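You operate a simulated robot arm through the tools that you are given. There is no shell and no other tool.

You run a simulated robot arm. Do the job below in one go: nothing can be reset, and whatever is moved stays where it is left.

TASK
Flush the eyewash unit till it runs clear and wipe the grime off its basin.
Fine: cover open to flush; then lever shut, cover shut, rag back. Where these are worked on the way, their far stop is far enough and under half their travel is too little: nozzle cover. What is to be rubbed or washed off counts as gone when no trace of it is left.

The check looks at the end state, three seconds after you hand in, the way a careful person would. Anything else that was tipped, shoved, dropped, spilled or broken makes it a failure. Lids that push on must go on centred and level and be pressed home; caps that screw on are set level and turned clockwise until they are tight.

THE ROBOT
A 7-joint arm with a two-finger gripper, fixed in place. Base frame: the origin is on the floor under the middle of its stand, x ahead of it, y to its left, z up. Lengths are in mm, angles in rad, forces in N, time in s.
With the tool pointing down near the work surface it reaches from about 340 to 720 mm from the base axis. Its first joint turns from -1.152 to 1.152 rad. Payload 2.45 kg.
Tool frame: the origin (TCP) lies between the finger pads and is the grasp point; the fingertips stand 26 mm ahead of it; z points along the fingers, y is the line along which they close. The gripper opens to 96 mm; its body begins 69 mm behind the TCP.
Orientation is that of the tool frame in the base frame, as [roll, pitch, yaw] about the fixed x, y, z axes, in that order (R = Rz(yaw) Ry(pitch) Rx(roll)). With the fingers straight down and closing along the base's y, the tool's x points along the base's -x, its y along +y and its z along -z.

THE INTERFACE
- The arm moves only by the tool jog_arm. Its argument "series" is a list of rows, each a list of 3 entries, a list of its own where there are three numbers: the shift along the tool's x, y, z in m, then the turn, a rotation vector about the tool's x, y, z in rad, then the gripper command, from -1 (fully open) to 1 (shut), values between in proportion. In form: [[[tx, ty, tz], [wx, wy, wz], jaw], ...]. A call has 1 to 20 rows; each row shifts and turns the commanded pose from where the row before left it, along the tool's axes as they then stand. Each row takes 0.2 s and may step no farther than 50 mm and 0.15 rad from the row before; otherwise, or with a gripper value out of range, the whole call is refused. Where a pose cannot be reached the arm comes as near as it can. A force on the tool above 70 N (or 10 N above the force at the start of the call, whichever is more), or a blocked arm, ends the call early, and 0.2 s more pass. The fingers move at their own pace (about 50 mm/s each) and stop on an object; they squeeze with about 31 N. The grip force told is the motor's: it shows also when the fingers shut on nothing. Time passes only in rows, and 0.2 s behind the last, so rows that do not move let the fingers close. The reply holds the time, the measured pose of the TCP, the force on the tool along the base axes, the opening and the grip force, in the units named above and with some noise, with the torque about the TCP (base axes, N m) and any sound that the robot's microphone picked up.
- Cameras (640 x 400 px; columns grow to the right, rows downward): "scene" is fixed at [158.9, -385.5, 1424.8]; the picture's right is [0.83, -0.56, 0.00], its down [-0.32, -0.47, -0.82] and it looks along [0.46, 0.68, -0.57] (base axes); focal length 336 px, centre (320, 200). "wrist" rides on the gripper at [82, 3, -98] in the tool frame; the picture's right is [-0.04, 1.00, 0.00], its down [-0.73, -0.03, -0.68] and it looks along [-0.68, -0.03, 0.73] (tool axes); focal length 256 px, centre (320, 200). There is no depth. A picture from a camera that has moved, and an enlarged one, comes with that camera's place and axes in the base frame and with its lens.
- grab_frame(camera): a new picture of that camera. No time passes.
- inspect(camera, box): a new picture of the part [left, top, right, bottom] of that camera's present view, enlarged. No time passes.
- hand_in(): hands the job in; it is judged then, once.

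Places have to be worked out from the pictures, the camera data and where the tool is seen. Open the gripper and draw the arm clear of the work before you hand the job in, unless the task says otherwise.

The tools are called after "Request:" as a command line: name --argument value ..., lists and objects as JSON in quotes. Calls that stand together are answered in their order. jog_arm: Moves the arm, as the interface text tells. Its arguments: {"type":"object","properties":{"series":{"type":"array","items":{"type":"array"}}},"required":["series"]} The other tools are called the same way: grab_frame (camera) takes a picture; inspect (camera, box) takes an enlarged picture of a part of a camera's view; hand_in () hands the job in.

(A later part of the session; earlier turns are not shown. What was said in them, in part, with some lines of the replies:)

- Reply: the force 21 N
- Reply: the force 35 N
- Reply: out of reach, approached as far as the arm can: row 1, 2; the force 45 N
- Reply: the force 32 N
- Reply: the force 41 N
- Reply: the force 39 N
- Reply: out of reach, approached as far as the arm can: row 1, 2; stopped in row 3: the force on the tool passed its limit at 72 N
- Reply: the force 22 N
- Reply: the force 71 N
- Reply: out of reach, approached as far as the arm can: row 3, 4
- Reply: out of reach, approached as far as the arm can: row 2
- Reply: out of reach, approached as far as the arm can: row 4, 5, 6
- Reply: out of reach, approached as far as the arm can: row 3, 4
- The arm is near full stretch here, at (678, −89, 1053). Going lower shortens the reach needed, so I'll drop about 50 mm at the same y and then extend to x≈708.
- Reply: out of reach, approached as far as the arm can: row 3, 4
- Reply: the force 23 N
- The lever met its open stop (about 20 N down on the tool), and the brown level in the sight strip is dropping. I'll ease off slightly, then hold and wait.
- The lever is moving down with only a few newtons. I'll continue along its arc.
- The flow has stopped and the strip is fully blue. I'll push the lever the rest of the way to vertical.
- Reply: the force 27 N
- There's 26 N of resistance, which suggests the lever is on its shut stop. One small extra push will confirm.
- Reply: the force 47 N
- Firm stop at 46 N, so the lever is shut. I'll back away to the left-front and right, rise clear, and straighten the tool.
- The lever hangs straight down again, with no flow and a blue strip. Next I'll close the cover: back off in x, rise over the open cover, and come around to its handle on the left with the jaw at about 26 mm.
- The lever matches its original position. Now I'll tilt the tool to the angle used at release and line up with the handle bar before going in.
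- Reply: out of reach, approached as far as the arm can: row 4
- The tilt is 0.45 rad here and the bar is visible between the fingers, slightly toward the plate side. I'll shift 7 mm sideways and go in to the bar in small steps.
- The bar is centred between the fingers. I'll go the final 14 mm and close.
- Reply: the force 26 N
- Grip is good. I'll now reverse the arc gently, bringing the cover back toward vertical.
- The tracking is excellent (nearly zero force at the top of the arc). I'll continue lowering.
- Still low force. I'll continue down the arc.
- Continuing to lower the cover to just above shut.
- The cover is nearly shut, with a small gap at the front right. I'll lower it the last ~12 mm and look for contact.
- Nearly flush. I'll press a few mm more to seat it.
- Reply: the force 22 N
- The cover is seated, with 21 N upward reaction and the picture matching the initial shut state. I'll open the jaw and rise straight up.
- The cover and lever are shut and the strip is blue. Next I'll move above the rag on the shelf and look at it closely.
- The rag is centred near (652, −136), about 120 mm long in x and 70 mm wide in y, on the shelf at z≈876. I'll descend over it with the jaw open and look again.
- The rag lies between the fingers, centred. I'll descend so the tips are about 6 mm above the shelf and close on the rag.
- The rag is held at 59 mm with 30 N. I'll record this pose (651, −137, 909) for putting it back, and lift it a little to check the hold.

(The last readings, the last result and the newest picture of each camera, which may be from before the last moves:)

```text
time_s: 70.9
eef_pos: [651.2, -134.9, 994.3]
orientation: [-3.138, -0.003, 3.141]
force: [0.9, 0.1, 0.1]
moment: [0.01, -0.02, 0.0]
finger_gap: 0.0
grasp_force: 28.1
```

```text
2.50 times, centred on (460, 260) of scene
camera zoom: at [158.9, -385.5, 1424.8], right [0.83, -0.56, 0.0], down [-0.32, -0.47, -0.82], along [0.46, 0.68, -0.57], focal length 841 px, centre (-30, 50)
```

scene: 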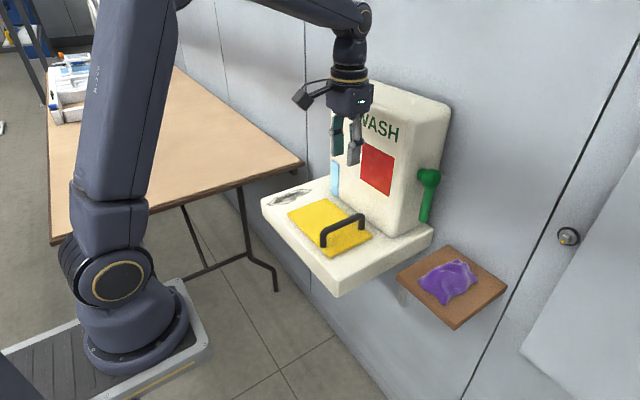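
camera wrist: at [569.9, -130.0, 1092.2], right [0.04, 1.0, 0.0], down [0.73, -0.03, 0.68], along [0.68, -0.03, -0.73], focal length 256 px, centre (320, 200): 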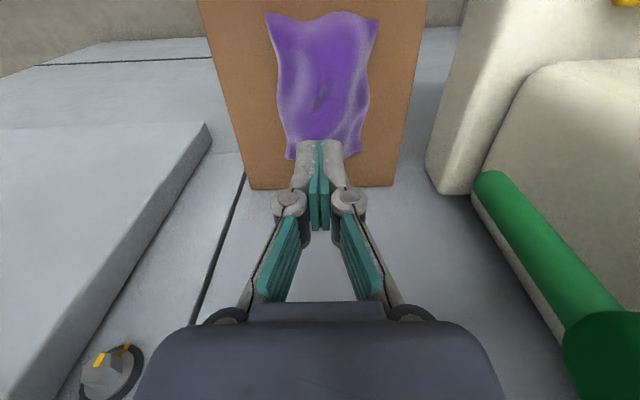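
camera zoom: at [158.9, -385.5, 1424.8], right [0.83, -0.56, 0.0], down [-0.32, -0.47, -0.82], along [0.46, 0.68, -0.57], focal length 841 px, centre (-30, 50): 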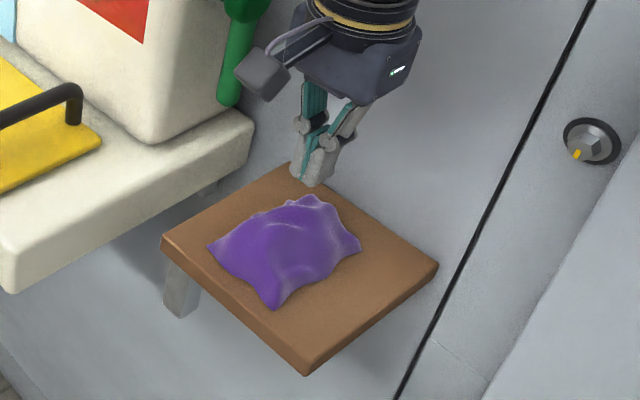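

The fingers slipped off the sloping sides; the rag is still lying in place on the shelf. I'll open up and go lower so the tips are right at the shelf surface before gripping again.

Request:
jog_arm --series '[[[0, 0, 0], [0, 0, 0], -1], [[0, 0, 0], [0, 0, 0], -1], [[0, 0, 0], [0, 0, 0], -1], [[0, 0, 0], [0, 0, 0], -1], [[0, 0, 0.03], [0, 0, 0], -1], [[0, 0, 0.02], [0, 0, 0], -1], [[0, 0, 0], [0, 0, 0], -1]]'

Request:
inspect --camera "wrist" --box '[200, 0, 440, 230]'

Request:
inspect --camera "scene" --box '[400, 240, 520, 330]'

```text
time_s: 72.5
eef_pos: [651.6, -134.3, 944.1]
orientation: [-3.139, 0.001, -3.141]
force: [0.2, 0.0, -0.3]
moment: [0.01, 0.01, 0.01]
finger_gap: 95.9
grasp_force: 0.0
```

```text
1.74 times, centred on (320, 115) of wrist
camera zoom: at [569.7, -130.2, 1042.0], right [0.04, 1.0, 0.0], down [0.73, -0.03, 0.68], along [0.68, -0.03, -0.73], focal length 445 px, centre (320, 348)
```

zoom: 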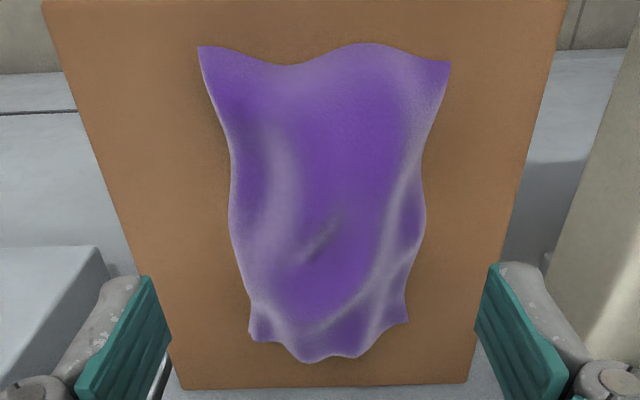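

```text
4.44 times, centred on (460, 285) of scene
camera zoom: at [158.9, -385.5, 1424.8], right [0.83, -0.56, 0.0], down [-0.32, -0.47, -0.82], along [0.46, 0.68, -0.57], focal length 1495 px, centre (-302, -178)
```

zoom: 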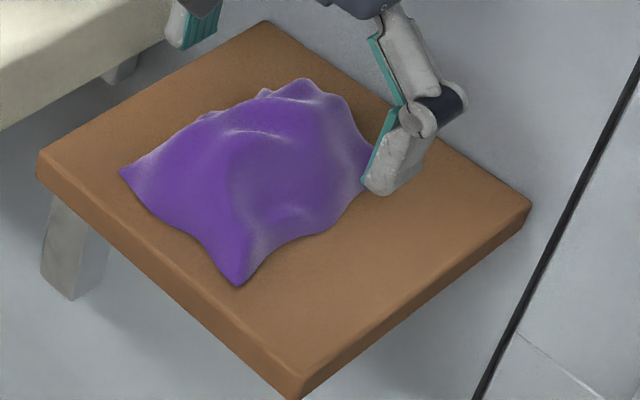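

The rag hasn't moved. I'll descend slowly until the fingertips just touch the shelf, then grip as low as possible.

Request:
jog_arm --series '[[[0, -0.001, 0.02], [0, 0, 0], -1], [[0, 0, 0.014], [0, 0, 0], -1], [[0, 0, 0.003], [0, 0, 0], -1], [[0, 0, 0.002], [0, 0, 0], -1], [[0, 0, 0], [0, 0, 0], -1]]'

```text
time_s: 73.7
eef_pos: [651.4, -136.2, 904.3]
orientation: [-3.137, -0.003, -3.141]
force: [0.2, 0.4, -0.7]
moment: [0.0, -0.01, 0.0]
finger_gap: 96.0
grasp_force: 0.0
```

Request:
jog_arm --series '[[[0, 0.0005, 0.001], [0, 0, 0], -1], [[0, 0, 0.001], [0, 0, 0], -1], [[0, 0, 0], [0, 0, 0], -1]]'

Request:
inspect --camera "scene" --box '[400, 240, 520, 330]'

```text
time_s: 74.5
eef_pos: [651.4, -135.1, 902.0]
orientation: [-3.137, -0.001, -3.14]
force: [0.4, -0.2, -0.5]
moment: [0.02, 0.01, -0.01]
finger_gap: 96.1
grasp_force: 0.0
```

```text
4.44 times, centred on (460, 285) of scene
camera zoom: at [158.9, -385.5, 1424.8], right [0.83, -0.56, 0.0], down [-0.32, -0.47, -0.82], along [0.46, 0.68, -0.57], focal length 1495 px, centre (-302, -178)
```

zoom: 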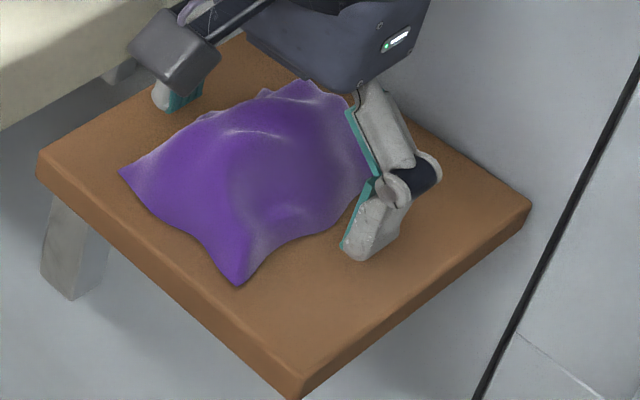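

No contact yet. The pictures show the tips retract somewhat when the jaw is wide open, so they were about 11 mm above the shelf on the first try. I'll lower 2 mm more and close.

Request:
jog_arm --series '[[[0, 0, 0.002], [0, 0, 0], -1], [[0, 0, 0], [0, 0, 0], 0.2], [[0, 0, 0], [0, 0, 0], 1], [[0, 0, 0], [0, 0, 0], 1], [[0, 0, 0], [0, 0, 0], 1], [[0, 0, 0], [0, 0, 0], 1], [[0, 0, 0], [0, 0, 0], 1]]'

Request:
inspect --camera "scene" --box '[400, 240, 520, 330]'

```text
time_s: 76.1
eef_pos: [653.4, -134.0, 903.6]
orientation: [-3.139, 0.005, 3.14]
force: [-1.6, 14.2, 35.8]
moment: [1.11, 0.36, -0.2]
finger_gap: 59.7
grasp_force: 31.3
```

```text
4.44 times, centred on (460, 285) of scene
camera zoom: at [158.1, -385.0, 1425.0], right [0.83, -0.56, 0.0], down [-0.32, -0.47, -0.82], along [0.46, 0.68, -0.57], focal length 1495 px, centre (-302, -178)
```

zoom: 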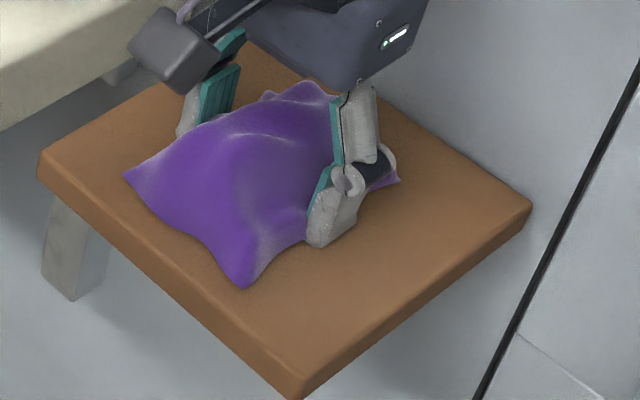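

The tips are now at the shelf, with the rag gripped at the same 59.7 mm. I'll lift slowly and watch the gap.

Request:
jog_arm --series '[[[0, 0.001, -0.003], [0, 0, 0], 1], [[0, 0, 0], [0, 0, 0], 1], [[0, 0, -0.004], [0, 0, 0], 1], [[0, 0, -0.006], [0, 0, 0], 1], [[0, 0, 0], [0, 0, 0], 1]]'

Request:
inspect --camera "scene" --box '[400, 240, 520, 330]'

```text
time_s: 77.3
eef_pos: [649.4, -134.1, 912.8]
orientation: [-3.14, -0.003, -3.142]
force: [0.0, 0.0, 0.0]
moment: [-0.03, 0.01, 0.02]
finger_gap: 59.2
grasp_force: 30.6
```

```text
4.44 times, centred on (460, 285) of scene
camera zoom: at [158.9, -385.5, 1424.8], right [0.83, -0.56, 0.0], down [-0.32, -0.47, -0.82], along [0.46, 0.68, -0.57], focal length 1495 px, centre (-302, -178)
```

zoom: 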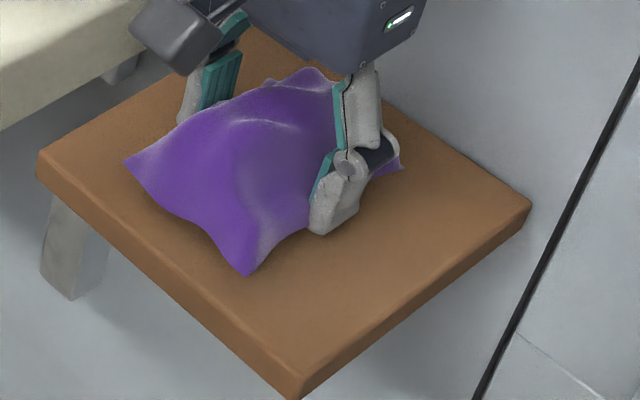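

The rag is now lifting with the gripper, gap steady at 59 mm. I'll raise it clear, check once more, then carry it around the front of the unit.

Request:
jog_arm --series '[[[0, 0, -0.015], [0, 0, 0], 1], [[0, 0, -0.02], [0, 0, 0], 1], [[0, 0, -0.025], [0, 0, 0], 1], [[0, 0, -0.025], [0, 0, 0], 1], [[0, 0, -0.02], [0, 0, 0], 1], [[0, 0, 0], [0, 0, 0], 1]]'

Request:
inspect --camera "scene" --box '[380, 180, 540, 340]'

Request:
grab_frame --camera "wrist"

```text
time_s: 78.7
eef_pos: [652.2, -134.9, 1018.6]
orientation: [-3.137, 0.002, 3.141]
force: [-0.4, -0.7, -0.6]
moment: [0.04, -0.02, 0.0]
finger_gap: 59.3
grasp_force: 31.2
```

```text
2.50 times, centred on (460, 260) of scene
camera zoom: at [158.9, -385.5, 1424.8], right [0.83, -0.56, 0.0], down [-0.32, -0.47, -0.82], along [0.46, 0.68, -0.57], focal length 841 px, centre (-30, 50)
```

zoom: 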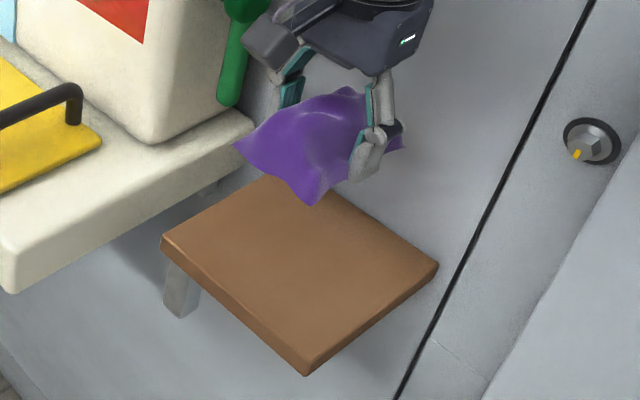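

```text
taken
camera wrist: at [569.6, -129.8, 1117.4], right [0.04, 1.0, 0.0], down [0.73, -0.03, 0.68], along [0.68, -0.03, -0.73], focal length 256 px, centre (320, 200)
```

wrist: 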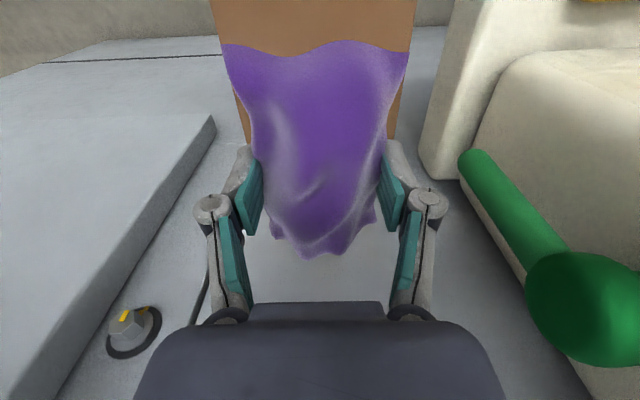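

The rag is held securely. I'll carry it forward (−x) to clear the lever and tower, then left over the basin to above the grime.

Request:
jog_arm --series '[[[0.02, 0, 0], [0, 0, 0], 1], [[0.03, 0, 0], [0, 0, 0], 1], [[0.03, 0, 0], [0, 0, 0], 1], [[0.03, 0, 0], [0, 0, 0], 1], [[0.02, 0, 0], [0, 0, 0], 1], [[0, 0.02, 0], [0, 0, 0], 1], [[0, 0.03, 0], [0, 0, 0], 1], [[0, 0.035, 0], [0, 0, 0], 1], [[0, 0.035, 0], [0, 0, 0], 1], [[0, 0.035, 0], [0, 0, 0], 1], [[0, 0.035, 0], [0, 0, 0], 1], [[0, 0.035, 0], [0, 0, 0], 1], [[0, 0.035, 0], [0, 0, 0], 1], [[0, 0.035, 0], [0, 0, 0], 1], [[0, 0.035, 0], [0, 0, 0], 1], [[0, 0.035, 0], [0, 0, 0], 1], [[0, 0.035, 0], [0, 0, 0], 1], [[0, 0.028, 0], [0, 0, 0], 1], [[0, 0, 0], [0, 0, 0], 1]]'

Request:
grab_frame --camera "wrist"

Request:
inspect --camera "scene" --box '[230, 120, 430, 280]'

```text
time_s: 82.7
eef_pos: [520.3, 295.1, 1016.4]
orientation: [-3.139, -0.001, 3.141]
force: [0.7, 0.2, 0.1]
moment: [-0.01, 0.0, -0.01]
finger_gap: 59.0
grasp_force: 31.2
```

```text
taken
camera wrist: at [438.7, 299.8, 1114.8], right [0.04, 1.0, 0.0], down [0.73, -0.03, 0.68], along [0.68, -0.03, -0.73], focal length 256 px, centre (320, 200)
```

wrist: 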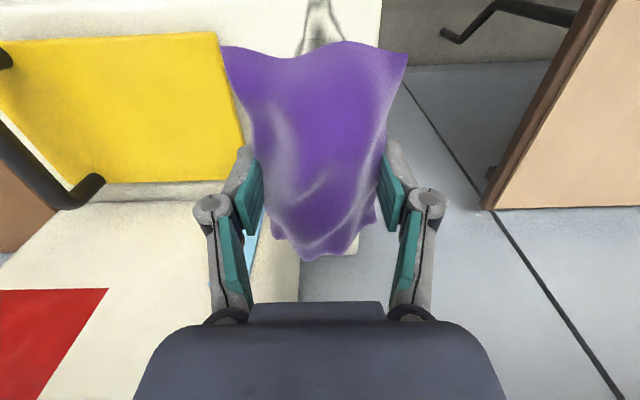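

```text
2.50 times, centred on (330, 200) of scene
camera zoom: at [158.9, -385.5, 1424.8], right [0.83, -0.56, 0.0], down [-0.32, -0.47, -0.82], along [0.46, 0.68, -0.57], focal length 841 px, centre (295, 200)
```

zoom: 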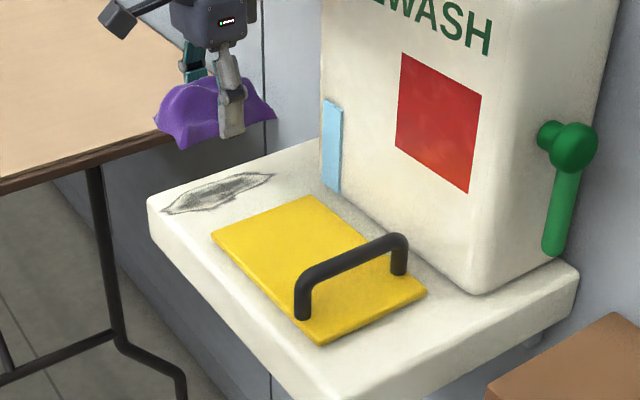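

The grime spans about x 453–590, y 272–320 on the basin top (z≈902), and the rag is right above it. I'll descend to just above the surface.

Request:
jog_arm --series '[[[0, 0.001, 0.025], [0, 0, 0], 1], [[0, 0, 0.025], [0, 0, 0], 1], [[0, 0, 0.025], [0, 0, 0], 1], [[0, 0, 0.006], [0, 0, 0], 1], [[0, 0, 0.003], [0, 0, 0], 1], [[0, 0, 0], [0, 0, 0], 1]]'

Request:
inspect --camera "scene" --box '[230, 120, 430, 280]'

```text
time_s: 84.1
eef_pos: [520.6, 294.1, 933.4]
orientation: [-3.138, -0.001, 3.141]
force: [0.9, 0.0, -1.3]
moment: [-0.02, 0.03, -0.02]
finger_gap: 59.4
grasp_force: 30.7
```

```text
2.50 times, centred on (330, 200) of scene
camera zoom: at [158.9, -385.5, 1424.8], right [0.83, -0.56, 0.0], down [-0.32, -0.47, -0.82], along [0.46, 0.68, -0.57], focal length 841 px, centre (295, 200)
```

zoom: 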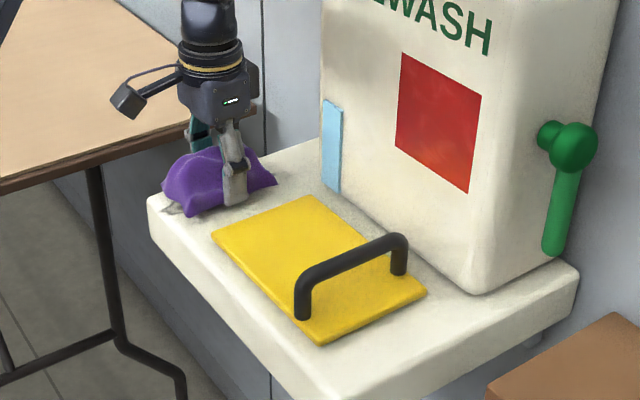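

About 4 mm above contact by estimate. I'll lower slowly until there is a light touch.

Request:
jog_arm --series '[[[0, 0, 0.002], [0, 0, 0], 1], [[0, 0, 0.0015], [0, 0, 0], 1], [[0, 0, 0.0015], [0, 0, 0], 1], [[0, 0, 0], [0, 0, 0], 1]]'

```text
time_s: 85.1
eef_pos: [521.7, 295.3, 928.6]
orientation: [-3.138, 0.0, -3.14]
force: [-0.2, 0.7, -0.7]
moment: [-0.01, -0.01, 0.0]
finger_gap: 59.1
grasp_force: 30.9
```

Request:
jog_arm --series '[[[0, 0, 0.0015], [0, 0, 0], 1], [[0, 0, 0.001], [0, 0, 0], 1], [[0, 0, 0], [0, 0, 0], 1]]'

```text
time_s: 85.9
eef_pos: [520.1, 294.7, 924.9]
orientation: [-3.139, 0.001, 3.141]
force: [0.6, -0.1, -0.6]
moment: [-0.01, 0.0, -0.02]
finger_gap: 59.1
grasp_force: 30.6
```

Still no contact, so the basin surface is a little lower than estimated. I'll continue in 1 mm steps.

Request:
jog_arm --series '[[[0, 0, 0.001], [0, 0, 0], 1], [[0, 0, 0.001], [0, 0, 0], 1], [[0, 0, 0.001], [0, 0, 0], 1], [[0, 0, 0], [0, 0, 0], 1]]'

Request:
inspect --camera "scene" --box '[260, 150, 340, 220]'

```text
time_s: 86.9
eef_pos: [521.6, 295.5, 922.4]
orientation: [-3.138, 0.001, 3.14]
force: [-3.2, -2.3, 7.7]
moment: [0.19, -0.08, 0.09]
finger_gap: 59.2
grasp_force: 30.8
```

```text
5.71 times, centred on (300, 185) of scene
camera zoom: at [158.7, -385.6, 1424.8], right [0.83, -0.56, 0.0], down [-0.32, -0.47, -0.82], along [0.46, 0.68, -0.57], focal length 1922 px, centre (434, 286)
```

zoom: 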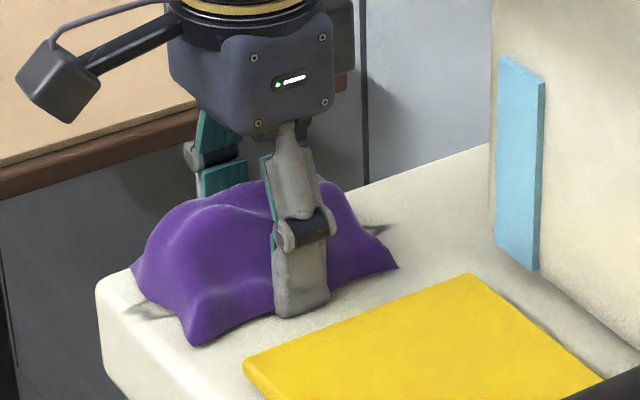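

Light contact (8 N) with the rag spread over the grime. I'll begin wiping with strokes along x.

Request:
jog_arm --series '[[[0.01, 0, 0.0005], [0, 0, 0], 1], [[0.01, 0, 0], [0, 0, 0], 1], [[0.01, 0, 0], [0, 0, 0], 1], [[-0.01, 0, 0], [0, 0, 0], 1], [[-0.01, 0, 0], [0, 0, 0], 1], [[-0.01, 0, 0], [0, 0, 0], 1], [[-0.01, 0, 0], [0, 0, 0], 1], [[-0.01, 0, 0], [0, 0, 0], 1], [[-0.01, 0, 0], [0, 0, 0], 1], [[0, 0, 0], [0, 0, 0], 1]]'

Request:
inspect --camera "scene" --box '[260, 150, 340, 220]'

```text
time_s: 89.1
eef_pos: [549.5, 295.1, 921.8]
orientation: [-3.14, -0.002, -3.141]
force: [-21.4, -2.2, 32.8]
moment: [1.02, 0.33, 0.63]
finger_gap: 59.3
grasp_force: 30.9
```

```text
5.71 times, centred on (300, 185) of scene
camera zoom: at [157.8, -385.9, 1424.8], right [0.83, -0.56, 0.0], down [-0.32, -0.47, -0.82], along [0.46, 0.68, -0.57], focal length 1922 px, centre (434, 286)
```

zoom: 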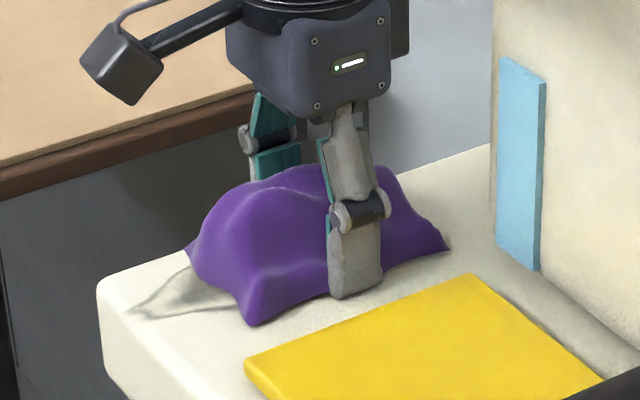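

The wiped part is already fading. I'll ease the pressure slightly and make strokes at different y offsets.

Request:
jog_arm --series '[[[0.01, 0.003, -0.001], [0, 0, 0], 1], [[0.012, 0.003, 0], [0, 0, 0], 1], [[0.012, 0.003, 0], [0, 0, 0], 1], [[0.012, 0, 0], [0, 0, 0], 1], [[0.012, 0, 0], [0, 0, 0], 1], [[0.012, 0, 0], [0, 0, 0], 1], [[-0.012, -0.003, 0], [0, 0, 0], 1], [[-0.012, -0.003, 0], [0, 0, 0], 1], [[-0.012, -0.003, 0], [0, 0, 0], 1], [[-0.012, -0.003, 0], [0, 0, 0], 1], [[-0.012, -0.003, 0], [0, 0, 0], 1], [[-0.012, 0, 0], [0, 0, 0], 1], [[0, 0, 0], [0, 0, 0], 1]]'

Request:
inspect --camera "scene" --box '[260, 150, 340, 220]'

```text
time_s: 91.9
eef_pos: [553.7, 287.5, 922.1]
orientation: [-3.138, -0.002, -3.142]
force: [-7.8, -2.0, 14.0]
moment: [0.5, 0.18, 0.3]
finger_gap: 59.1
grasp_force: 31.1
```

```text
5.71 times, centred on (300, 185) of scene
camera zoom: at [158.4, -385.7, 1424.8], right [0.83, -0.56, 0.0], down [-0.32, -0.47, -0.82], along [0.46, 0.68, -0.57], focal length 1922 px, centre (434, 286)
```

zoom: 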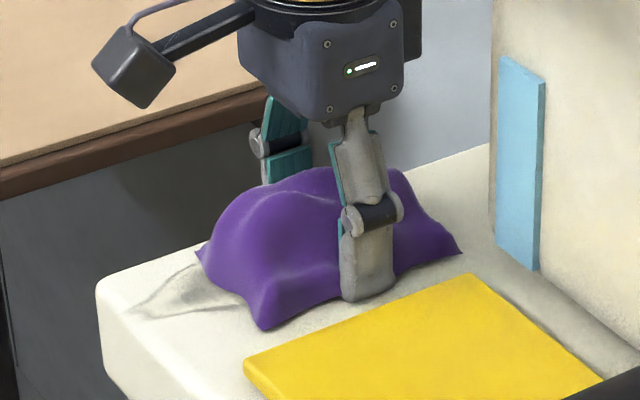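

Much lighter already, with some traces toward the front. I'll make longer strokes covering x≈462–572.

Request:
jog_arm --series '[[[0.014, 0.002, 0], [0, 0, 0], 1], [[0.014, 0.002, 0], [0, 0, 0], 1], [[0.014, 0.002, 0], [0, 0, 0], 1], [[0.013, 0.002, 0], [0, 0, 0], 1], [[0.013, 0, 0], [0, 0, 0], 1], [[0.013, 0, 0], [0, 0, 0], 1], [[0.011, 0, 0], [0, 0, 0], 1], [[-0.014, 0.002, 0], [0, 0, 0], 1], [[-0.014, 0.002, 0], [0, 0, 0], 1], [[-0.014, 0.002, 0], [0, 0, 0], 1], [[-0.014, 0.002, 0], [0, 0, 0], 1], [[-0.014, 0.002, 0], [0, 0, 0], 1], [[-0.014, 0, 0], [0, 0, 0], 1], [[-0.014, 0, 0], [0, 0, 0], 1], [[-0.012, 0, 0], [0, 0, 0], 1], [[0, 0, 0], [0, 0, 0], 1]]'

Request:
inspect --camera "scene" --box '[260, 150, 340, 220]'

```text
time_s: 95.3
eef_pos: [571.8, 306.3, 922.6]
orientation: [-3.138, 0.0, 3.141]
force: [-3.1, 0.2, 4.0]
moment: [0.19, 0.08, 0.12]
finger_gap: 59.4
grasp_force: 31.0
```

```text
5.71 times, centred on (300, 185) of scene
camera zoom: at [158.7, -385.5, 1424.8], right [0.83, -0.56, 0.0], down [-0.32, -0.47, -0.82], along [0.46, 0.68, -0.57], focal length 1922 px, centre (434, 286)
```

zoom: 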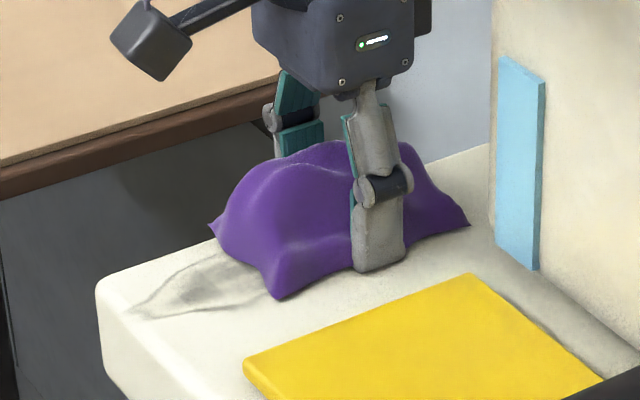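

Contact had become light (4 N). I'll press about 1 mm more and repeat the long strokes.

Request:
jog_arm --series '[[[0.014, 0, 0.001], [0, 0, 0], 1], [[0.014, 0, 0], [0, 0, 0], 1], [[0.014, 0, 0], [0, 0, 0], 1], [[0.014, -0.002, 0], [0, 0, 0], 1], [[0.014, -0.002, 0], [0, 0, 0], 1], [[0.014, -0.002, 0], [0, 0, 0], 1], [[0.014, -0.002, 0], [0, 0, 0], 1], [[0.012, -0.002, 0], [0, 0, 0], 1], [[-0.014, 0, 0], [0, 0, 0], 1], [[-0.014, 0, 0], [0, 0, 0], 1], [[-0.014, 0, 0], [0, 0, 0], 1], [[-0.014, 0, 0], [0, 0, 0], 1], [[-0.014, 0, 0], [0, 0, 0], 1], [[-0.014, 0, 0], [0, 0, 0], 1], [[-0.014, 0, 0], [0, 0, 0], 1], [[-0.012, 0, 0], [0, 0, 0], 1], [[0, 0, 0], [0, 0, 0], 1]]'

Request:
inspect --camera "scene" --box '[260, 150, 340, 220]'

```text
time_s: 98.9
eef_pos: [571.2, 296.7, 922.2]
orientation: [-3.141, 0.0, 3.141]
force: [-14.7, -1.1, 24.7]
moment: [0.81, 0.4, 0.47]
finger_gap: 59.3
grasp_force: 30.8
```

```text
5.71 times, centred on (300, 185) of scene
camera zoom: at [158.1, -385.8, 1424.8], right [0.83, -0.56, 0.0], down [-0.32, -0.47, -0.82], along [0.46, 0.68, -0.57], focal length 1922 px, centre (434, 286)
```

zoom: 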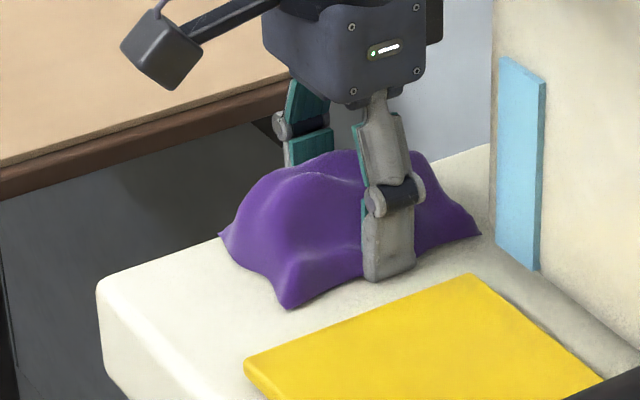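

The visible front part is clean now. I'll do another pass pair at the outer offsets, then lift off to see the whole patch.

Request:
jog_arm --series '[[[0.014, 0.002, 0], [0, 0, 0], 1], [[0.014, 0.002, 0], [0, 0, 0], 1], [[0.014, 0.002, 0], [0, 0, 0], 1], [[0.014, 0.002, 0], [0, 0, 0], 1], [[0.014, 0, 0], [0, 0, 0], 1], [[0.014, 0, 0], [0, 0, 0], 1], [[0.014, 0, 0], [0, 0, 0], 1], [[-0.014, -0.003, 0], [0, 0, 0], 1], [[-0.014, -0.003, 0], [0, 0, 0], 1], [[-0.014, -0.003, 0], [0, 0, 0], 1], [[-0.014, -0.003, 0], [0, 0, 0], 1], [[-0.014, -0.003, 0], [0, 0, 0], 1], [[-0.014, 0, 0], [0, 0, 0], 1], [[-0.012, 0, 0], [0, 0, 0], 1], [[0, 0, -0.02], [0, 0, 0], 1], [[0, 0.02, -0.035], [0, 0, 0], 1], [[0, 0.02, -0.035], [0, 0, 0], 1], [[0, 0, 0], [0, 0, 0], 1]]'

Request:
inspect --camera "scene" --box '[260, 150, 340, 220]'

Request:
grab_frame --camera "wrist"

```text
time_s: 102.7
eef_pos: [569.9, 329.8, 1012.0]
orientation: [-3.138, -0.002, -3.141]
force: [-0.4, 0.7, -0.6]
moment: [0.01, 0.0, 0.0]
finger_gap: 59.3
grasp_force: 31.4
```

```text
5.71 times, centred on (300, 185) of scene
camera zoom: at [158.9, -385.5, 1424.8], right [0.83, -0.56, 0.0], down [-0.32, -0.47, -0.82], along [0.46, 0.68, -0.57], focal length 1922 px, centre (434, 286)
```

zoom: 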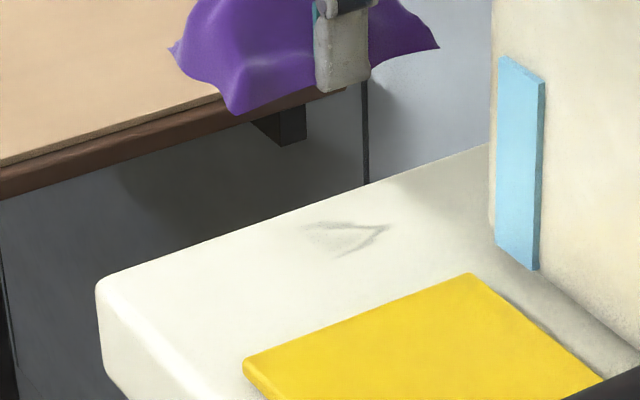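

```text
taken
camera wrist: at [487.3, 334.7, 1110.3], right [0.04, 1.0, 0.0], down [0.73, -0.03, 0.68], along [0.68, -0.03, -0.73], focal length 256 px, centre (320, 200)
```

wrist: 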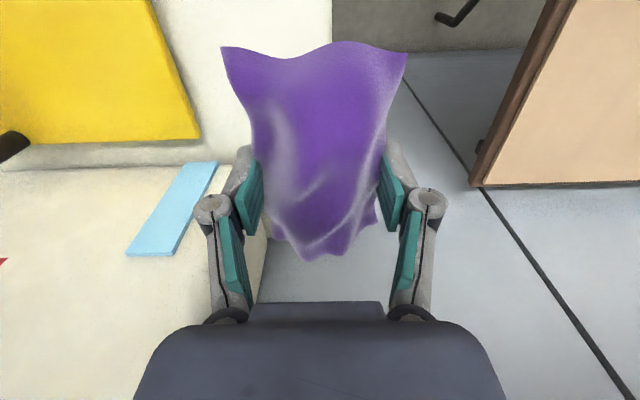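

Only a faint remnant is left at the back end, around x 555–595, y 294–325. The tower's left side is at about y 270, so I can wipe at y≈309 and go further in x. I'll go back down there.

Request:
jog_arm --series '[[[0, -0.01, 0.03], [0, 0, 0], 1], [[0, -0.01, 0.03], [0, 0, 0], 1], [[0, 0, 0.02], [0, 0, 0], 1], [[0, 0, 0.007], [0, 0, 0], 1], [[0, 0, 0.003], [0, 0, 0], 1], [[0, 0, 0], [0, 0, 0], 1]]'

```text
time_s: 104.1
eef_pos: [569.5, 309.4, 922.3]
orientation: [-3.139, 0.001, 3.141]
force: [-0.9, -0.2, 5.4]
moment: [-0.02, 0.38, 0.02]
finger_gap: 59.1
grasp_force: 30.6
```

In light contact at (569, 309). Now I'll do short strokes with slightly more pressure over x≈555–592.

Request:
jog_arm --series '[[[-0.008, 0, 0.001], [0, 0, 0], 1], [[-0.008, 0, 0], [0, 0, 0], 1], [[-0.007, 0, 0], [0, 0, 0], 1], [[0.01, 0.002, 0], [0, 0, 0], 1], [[0.01, 0.002, 0], [0, 0, 0], 1], [[0.01, 0, 0], [0, 0, 0], 1], [[-0.01, 0, 0], [0, 0, 0], 1], [[-0.01, -0.002, 0], [0, 0, 0], 1], [[-0.01, -0.002, 0], [0, 0, 0], 1], [[0, 0, 0], [0, 0, 0], 1]]'

Request:
inspect --camera "scene" --box '[260, 150, 340, 220]'

```text
time_s: 106.3
eef_pos: [591.9, 311.2, 922.3]
orientation: [3.14, 0.004, -3.141]
force: [-10.4, 11.5, 26.2]
moment: [-0.72, 0.57, -0.48]
finger_gap: 59.2
grasp_force: 31.1
```

```text
5.71 times, centred on (300, 185) of scene
camera zoom: at [158.2, -385.4, 1424.9], right [0.83, -0.56, 0.0], down [-0.32, -0.47, -0.82], along [0.46, 0.68, -0.57], focal length 1922 px, centre (434, 286)
```

zoom: 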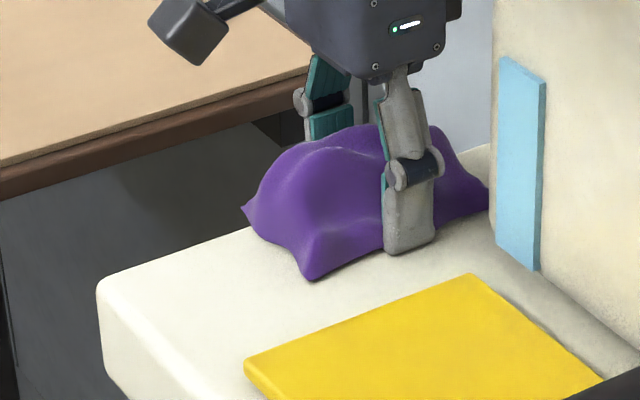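

Contact is good. One more set of strokes here with y variation, then I'll lift and check.

Request:
jog_arm --series '[[[0.01, -0.002, 0], [0, 0, 0], 1], [[0.01, -0.002, 0], [0, 0, 0], 1], [[0.01, -0.002, 0], [0, 0, 0], 1], [[-0.01, 0, 0], [0, 0, 0], 1], [[-0.01, 0, 0], [0, 0, 0], 1], [[-0.009, 0.003, 0], [0, 0, 0], 1], [[0.01, 0.003, 0], [0, 0, 0], 1], [[0.01, 0.002, 0], [0, 0, 0], 1], [[0.01, 0, 0], [0, 0, 0], 1], [[-0.01, 0, 0], [0, 0, 0], 1], [[-0.01, 0, 0], [0, 0, 0], 1], [[-0.009, -0.002, 0], [0, 0, 0], 1], [[0, 0, -0.02], [0, 0, 0], 1], [[0.01, 0.02, -0.035], [0, 0, 0], 1], [[0.01, 0.02, -0.035], [0, 0, 0], 1], [[0, 0, 0], [0, 0, 0], 1]]'

Request:
inspect --camera "scene" --box '[260, 150, 340, 220]'

```text
time_s: 109.7
eef_pos: [569.5, 350.3, 1010.0]
orientation: [-3.138, 0.001, 3.141]
force: [0.0, 0.3, -0.2]
moment: [0.02, 0.0, 0.0]
finger_gap: 59.4
grasp_force: 30.4
```

```text
5.71 times, centred on (300, 185) of scene
camera zoom: at [158.9, -385.5, 1424.8], right [0.83, -0.56, 0.0], down [-0.32, -0.47, -0.82], along [0.46, 0.68, -0.57], focal length 1922 px, centre (434, 286)
```

zoom: 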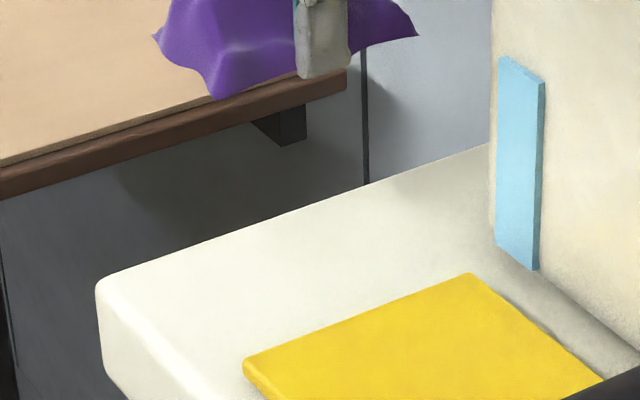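

The patch looks clean. I'll zoom in closer to be sure no trace is left.

Request:
inspect --camera "scene" --box '[262, 182, 294, 206]'

Request:
inspect --camera "scene" --box '[288, 166, 326, 194]'

Request:
inspect --camera "wrist" --box '[60, 0, 320, 170]'

```text
16.00 times, centred on (278, 194) of scene
camera zoom: at [158.9, -385.5, 1424.8], right [0.83, -0.56, 0.0], down [-0.32, -0.47, -0.82], along [0.46, 0.68, -0.57], focal length 5383 px, centre (992, 296)
```

zoom: 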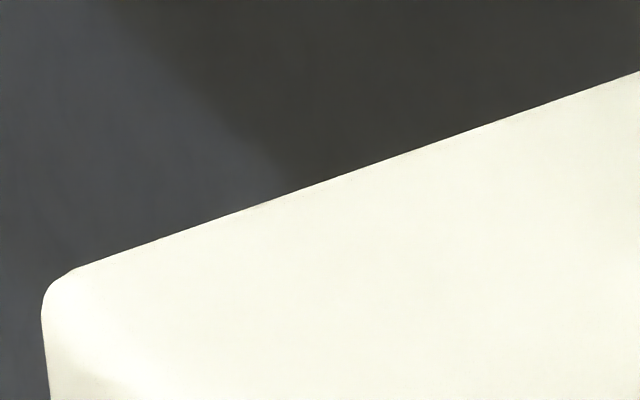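

```text
14.29 times, centred on (307, 180) of scene
camera zoom: at [158.9, -385.5, 1424.8], right [0.83, -0.56, 0.0], down [-0.32, -0.47, -0.82], along [0.46, 0.68, -0.57], focal length 4806 px, centre (506, 486)
```

zoom: 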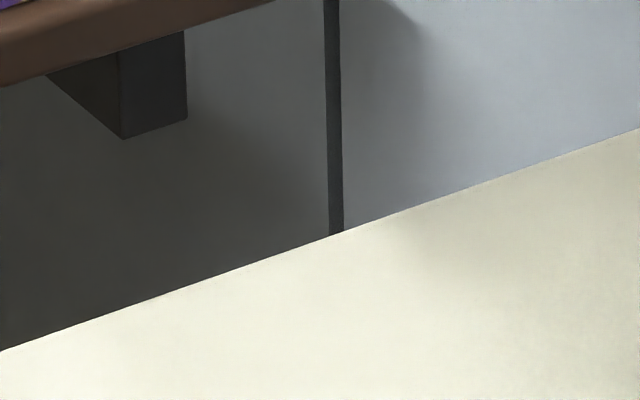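

```text
2.35 times, centred on (190, 85) of wrist
camera zoom: at [488.3, 354.3, 1108.2], right [0.04, 1.0, 0.0], down [0.73, -0.03, 0.68], along [0.68, -0.03, -0.73], focal length 602 px, centre (626, 471)
```

zoom: 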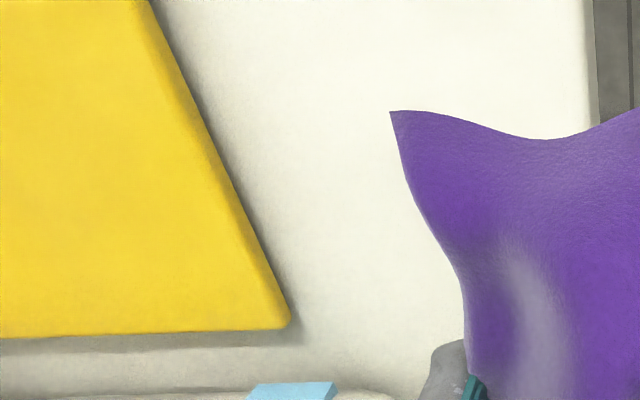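

No trace left. Now I'll carry the rag back the same way: forward, right across the front, then out over the shelf.

Request:
jog_arm --series '[[[0.022, 0, -0.005], [0, 0, 0], 1], [[0.023, 0, -0.005], [0, 0, 0], 1], [[0, -0.02, 0], [0, 0, 0], 1], [[0, -0.03, 0], [0, 0, 0], 1], [[0, -0.035, 0], [0, 0, 0], 1], [[0, -0.035, 0], [0, 0, 0], 1], [[0, -0.035, 0], [0, 0, 0], 1], [[0, -0.035, 0], [0, 0, 0], 1], [[0, -0.035, 0], [0, 0, 0], 1], [[0, -0.035, 0], [0, 0, 0], 1], [[0, -0.035, 0], [0, 0, 0], 1], [[0, -0.035, 0], [0, 0, 0], 1], [[0, -0.035, 0], [0, 0, 0], 1], [[0, -0.035, 0], [0, 0, 0], 1], [[0, -0.035, 0], [0, 0, 0], 1], [[0, -0.03, 0], [0, 0, 0], 1], [[0, -0.0205, 0], [0, 0, 0], 1], [[0, 0, 0], [0, 0, 0], 1]]'

```text
time_s: 113.5
eef_pos: [524.6, -136.7, 1023.2]
orientation: [-3.138, -0.001, 3.14]
force: [-0.1, -0.1, 0.4]
moment: [-0.01, 0.03, -0.02]
finger_gap: 59.3
grasp_force: 31.5
```

The rag is still held. I'll move out over the shelf and start down to where it lay.

Request:
jog_arm --series '[[[-0.022, 0.0006, 0], [0, 0, 0], 1], [[-0.03, 0.0006, 0], [0, 0, 0], 1], [[-0.03, 0, 0], [0, 0, 0], 1], [[-0.03, 0, 0], [0, 0, 0], 1], [[-0.015, 0, 0], [0, 0, 0], 1], [[0, 0, 0.025], [0, 0, 0], 1], [[0, 0, 0.025], [0, 0, 0], 1], [[0, 0, 0.025], [0, 0, 0], 1], [[0, 0, 0.02], [0, 0, 0], 1], [[0, 0, 0], [0, 0, 0], 1]]'

Request:
grab_frame --camera "wrist"

Request:
inspect --camera "scene" --box '[400, 240, 520, 330]'

```text
time_s: 115.7
eef_pos: [653.9, -134.0, 926.9]
orientation: [-3.138, 0.001, 3.141]
force: [0.6, 0.2, -0.6]
moment: [-0.02, -0.04, 0.01]
finger_gap: 59.0
grasp_force: 31.2
```

```text
taken
camera wrist: at [571.5, -130.0, 1025.0], right [0.04, 1.0, 0.0], down [0.73, -0.03, 0.68], along [0.68, -0.03, -0.73], focal length 256 px, centre (320, 200)
```

wrist: 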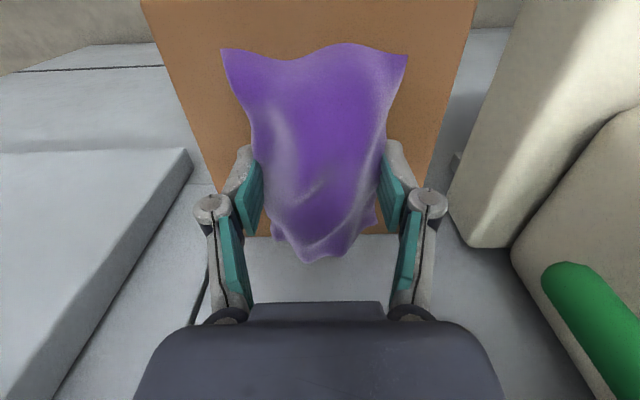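

```text
4.44 times, centred on (460, 285) of scene
camera zoom: at [158.9, -385.5, 1424.8], right [0.83, -0.56, 0.0], down [-0.32, -0.47, -0.82], along [0.46, 0.68, -0.57], focal length 1495 px, centre (-302, -178)
```

zoom: 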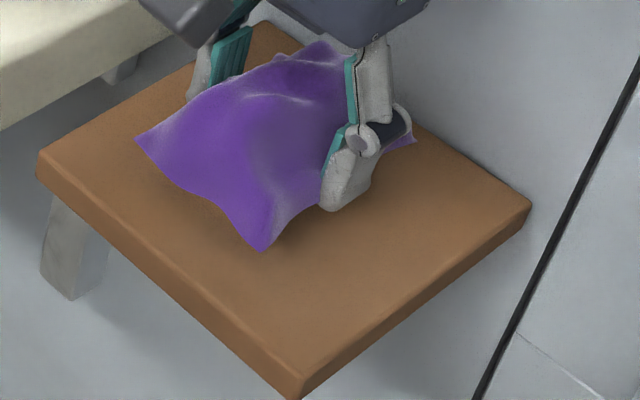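

Positioned over the original spot. I'll lower in small steps to a light touch.

Request:
jog_arm --series '[[[0.0015, -0.0005, 0.01], [0, 0, 0], 1], [[0, 0, 0.008], [0, 0, 0], 1], [[0, 0, 0.002], [0, 0, 0], 1], [[0, 0, 0.001], [0, 0, 0], 1], [[0, 0, 0.001], [0, 0, 0], 1], [[0, 0, 0], [0, 0, 0], 1]]'

```text
time_s: 117.1
eef_pos: [650.8, -134.7, 905.1]
orientation: [-3.139, 0.0, 3.141]
force: [0.0, 0.9, -1.2]
moment: [-0.02, -0.01, 0.0]
finger_gap: 59.3
grasp_force: 31.5
```

Request:
jog_arm --series '[[[0, 0, 0.001], [0, 0, 0], 1], [[0, 0, 0.001], [0, 0, 0], 1], [[0, 0, 0], [0, 0, 0], 1]]'

```text
time_s: 117.9
eef_pos: [650.7, -134.7, 902.8]
orientation: [-3.138, 0.0, 3.14]
force: [0.0, -0.7, -0.4]
moment: [-0.01, 0.02, -0.02]
finger_gap: 59.2
grasp_force: 30.5
```

Not yet touching. Continuing by small steps.

Request:
jog_arm --series '[[[0, 0, 0.001], [0, 0, 0], 1], [[0, 0, 0], [0, 0, 0], 1]]'

Request:
inspect --camera "scene" --box '[400, 240, 520, 330]'

```text
time_s: 118.5
eef_pos: [650.9, -135.7, 902.1]
orientation: [-3.138, 0.002, 3.142]
force: [-3.9, 1.0, 7.9]
moment: [0.38, 0.07, 0.15]
finger_gap: 59.0
grasp_force: 31.3
```

```text
4.44 times, centred on (460, 285) of scene
camera zoom: at [158.6, -385.4, 1424.8], right [0.83, -0.56, 0.0], down [-0.32, -0.47, -0.82], along [0.46, 0.68, -0.57], focal length 1495 px, centre (-302, -178)
```

zoom: 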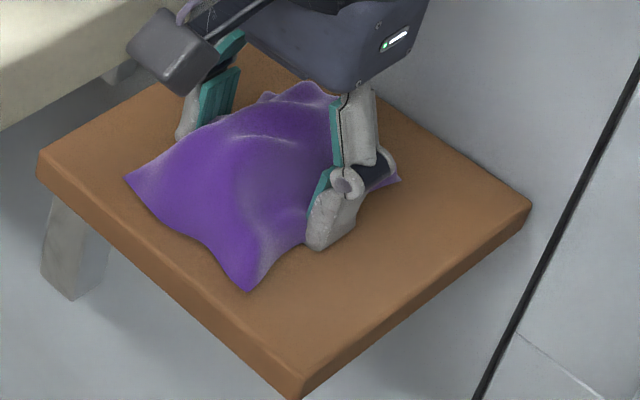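

The rag is back on the shelf at its original place with light contact. I'll open the jaw and rise straight up.

Request:
jog_arm --series '[[[0, 0, 0], [0, 0, 0], 0.1], [[0, 0, 0], [0, 0, 0], -0.5], [[0, 0, 0], [0, 0, 0], -1], [[0, 0, 0], [0, 0, 0], -1], [[0, 0, -0.01], [0, 0, 0], -1], [[0, 0, -0.03], [0, 0, 0], -1], [[0, 0, -0.04], [0, 0, 0], -1], [[0, 0, -0.04], [0, 0, 0], -1], [[0, 0, 0], [0, 0, 0], -1]]'

Request:
grab_frame --camera "wrist"

Request:
inspect --camera "scene" --box '[400, 240, 520, 330]'

```text
time_s: 120.5
eef_pos: [652.5, -136.4, 1022.9]
orientation: [-3.138, 0.001, -3.141]
force: [0.7, 0.5, 0.8]
moment: [-0.04, -0.02, 0.0]
finger_gap: 95.9
grasp_force: 0.0
```

```text
taken
camera wrist: at [569.9, -131.2, 1120.6], right [0.04, 1.0, 0.0], down [0.73, -0.03, 0.68], along [0.68, -0.03, -0.73], focal length 256 px, centre (320, 200)
```

wrist: 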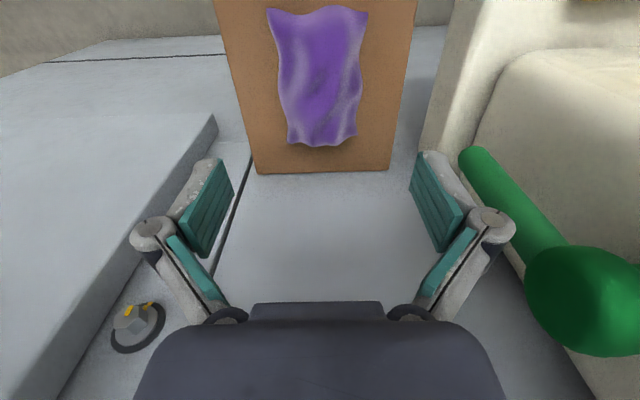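

```text
4.44 times, centred on (460, 285) of scene
camera zoom: at [158.9, -385.5, 1424.8], right [0.83, -0.56, 0.0], down [-0.32, -0.47, -0.82], along [0.46, 0.68, -0.57], focal length 1495 px, centre (-302, -178)
```

zoom: 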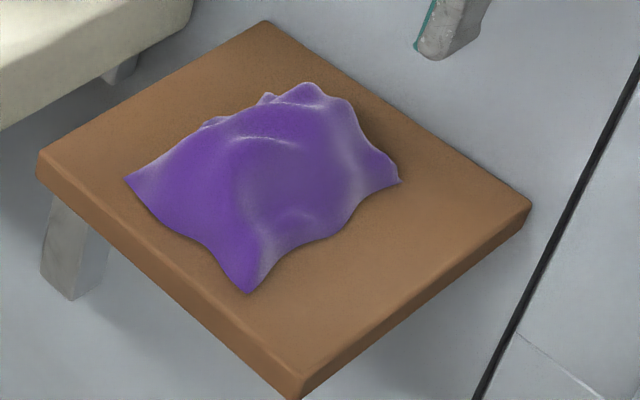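

The rag is back on its shelf, flat and in place. I'll draw the arm clear (back in −x and up) and then check everything.

Request:
jog_arm --series '[[[0.04, 0, -0.02], [0, 0, 0], -1], [[0.04, 0, -0.02], [0, 0, 0], -1], [[0.04, 0, -0.03], [0, 0, 0], -1], [[0.035, 0, -0.035], [0, 0, 0], -1], [[0.035, 0.01, -0.035], [0, 0, 0], -1], [[0, 0.03, -0.04], [0, 0, 0], -1], [[0, 0.04, -0.03], [0, 0, 0], -1], [[0, 0.045, 0], [0, 0, 0], -1], [[0, 0.045, 0], [0, 0, 0], -1], [[0, 0.045, 0], [0, 0, 0], -1], [[0, 0, 0], [0, 0, 0], -1]]'

Request:
grab_frame --camera "scene"

Request:
grab_frame --camera "wrist"

```text
refused: row 5 steps farther than a row can; nothing moved
```

```text
taken
```

scene: 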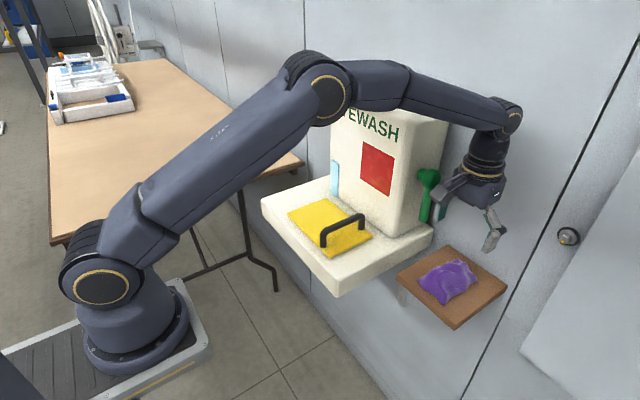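

```text
taken
camera wrist: at [569.9, -131.2, 1120.6], right [0.04, 1.0, 0.0], down [0.73, -0.03, 0.68], along [0.68, -0.03, -0.73], focal length 256 px, centre (320, 200)
```

wrist: 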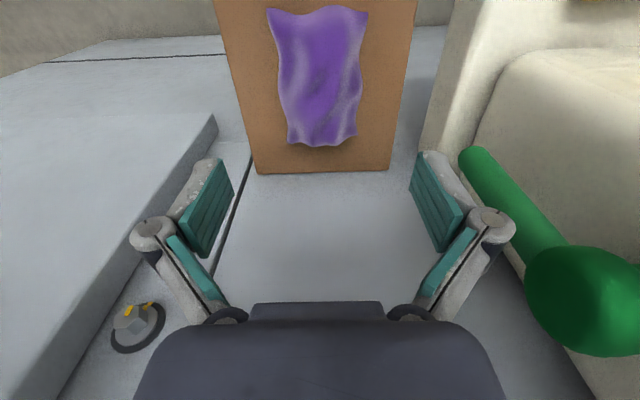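

One row was slightly too long, so nothing moved. I'll repeat the retreat with shorter steps.

Request:
jog_arm --series '[[[0.04, 0, -0.02], [0, 0, 0], -1], [[0.04, 0, -0.02], [0, 0, 0], -1], [[0.04, 0, -0.025], [0, 0, 0], -1], [[0.035, 0, -0.03], [0, 0, 0], -1], [[0.03, 0, -0.035], [0, 0, 0], -1], [[0, 0.03, -0.035], [0, 0, 0], -1], [[0, 0.04, -0.025], [0, 0, 0], -1], [[0, 0.045, 0], [0, 0, 0], -1], [[0, 0.045, 0], [0, 0, 0], -1], [[0, 0.045, 0], [0, 0, 0], -1], [[0, 0, 0], [0, 0, 0], -1]]'

Request:
grab_frame --camera "scene"

Request:
grab_frame --camera "wrist"

```text
time_s: 122.9
eef_pos: [466.2, 70.4, 1210.1]
orientation: [-3.138, 0.002, -3.141]
force: [0.9, -0.2, 0.3]
moment: [-0.01, 0.01, 0.04]
finger_gap: 95.9
grasp_force: 0.0
```

```text
taken
```

scene: 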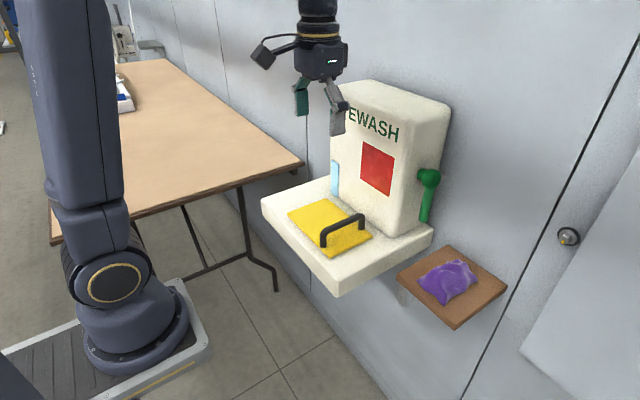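

```text
taken
camera wrist: at [384.6, 75.4, 1310.2], right [0.04, 1.0, 0.0], down [0.73, -0.03, 0.68], along [0.68, -0.03, -0.73], focal length 256 px, centre (320, 200)
```

wrist: 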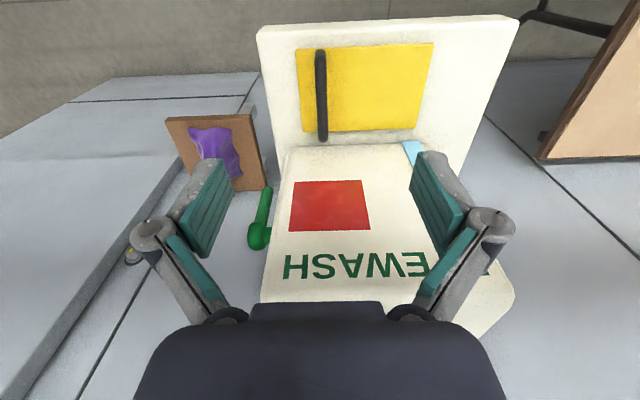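

Everything looks in place: cover shut, lever down, rag on its shelf, arm clear. I'll make close inspections of the basin, cover and lever before handing in.

Request:
inspect --camera "wrist" --box '[400, 0, 530, 160]'

Request:
inspect --camera "scene" --box '[250, 160, 450, 300]'

Request:
inspect --camera "wrist" --box '[255, 10, 455, 150]'

```text
2.50 times, centred on (465, 80) of wrist
camera zoom: at [384.6, 75.4, 1310.2], right [0.04, 1.0, 0.0], down [0.73, -0.03, 0.68], along [0.68, -0.03, -0.73], focal length 640 px, centre (-42, 500)
```

zoom: 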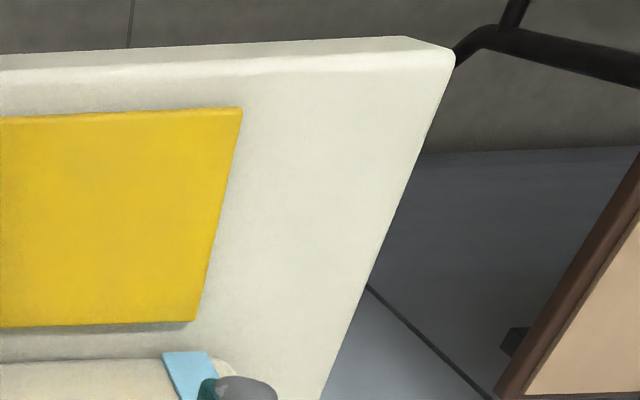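

```text
2.86 times, centred on (350, 230) of scene
camera zoom: at [158.9, -385.5, 1424.8], right [0.83, -0.56, 0.0], down [-0.32, -0.47, -0.82], along [0.46, 0.68, -0.57], focal length 961 px, centre (234, 114)
```

zoom: 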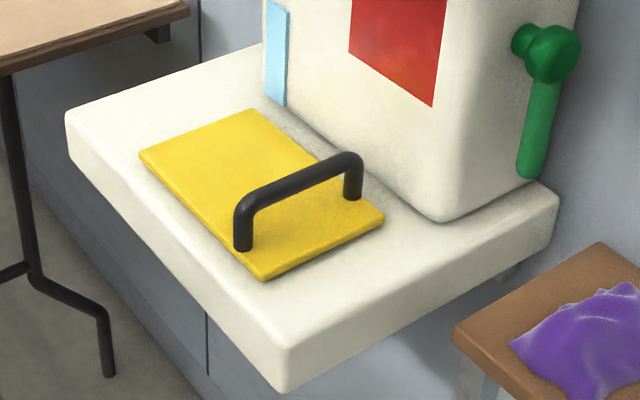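

```text
2.86 times, centred on (355, 80) of wrist
camera zoom: at [384.6, 75.4, 1310.2], right [0.04, 1.0, 0.0], down [0.73, -0.03, 0.68], along [0.68, -0.03, -0.73], focal length 731 px, centre (220, 543)
```

zoom: 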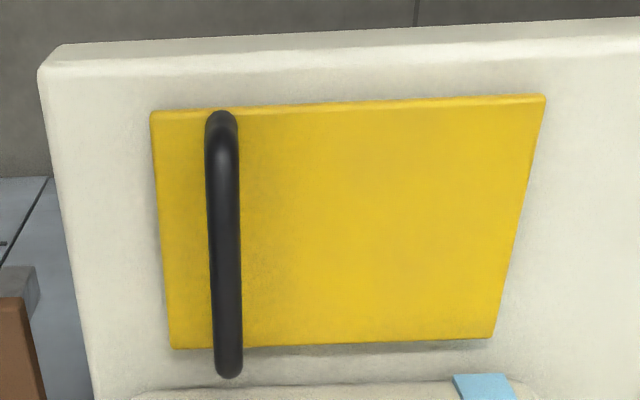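

Both views show a clean basin, the cover and lever exactly as they were when shut, the strip clear blue, and the rag back on its shelf. The gripper is open and clear, so I'm handing in.

Request:
hand_in

```text
The job is handed in.
```

The eyewash unit is flushed clear, its basin is wiped clean, and I've handed the job in; I haven't seen the result of the check.

- **Flush:** I opened the cover to its stop, then opened the lever and let it run. The water and the sight strip both turned from brown to clear blue, and I let it run about a second more before shutting off.
- **Lever and cover:** Both are shut again. The lever was pushed back until it met its stop, and the cover was pressed down until it seated.
- **Basin:** I wiped the grime with the rag until close-up views showed no trace left.
- **Rag:** It is back on its shelf, within a few millimetres of where it lay. On the first try the fingers slipped off it, but it stayed on the shelf and the second grip held.

Nothing else was knocked or spilled that I could see. The gripper is open and the arm is clear of the work.
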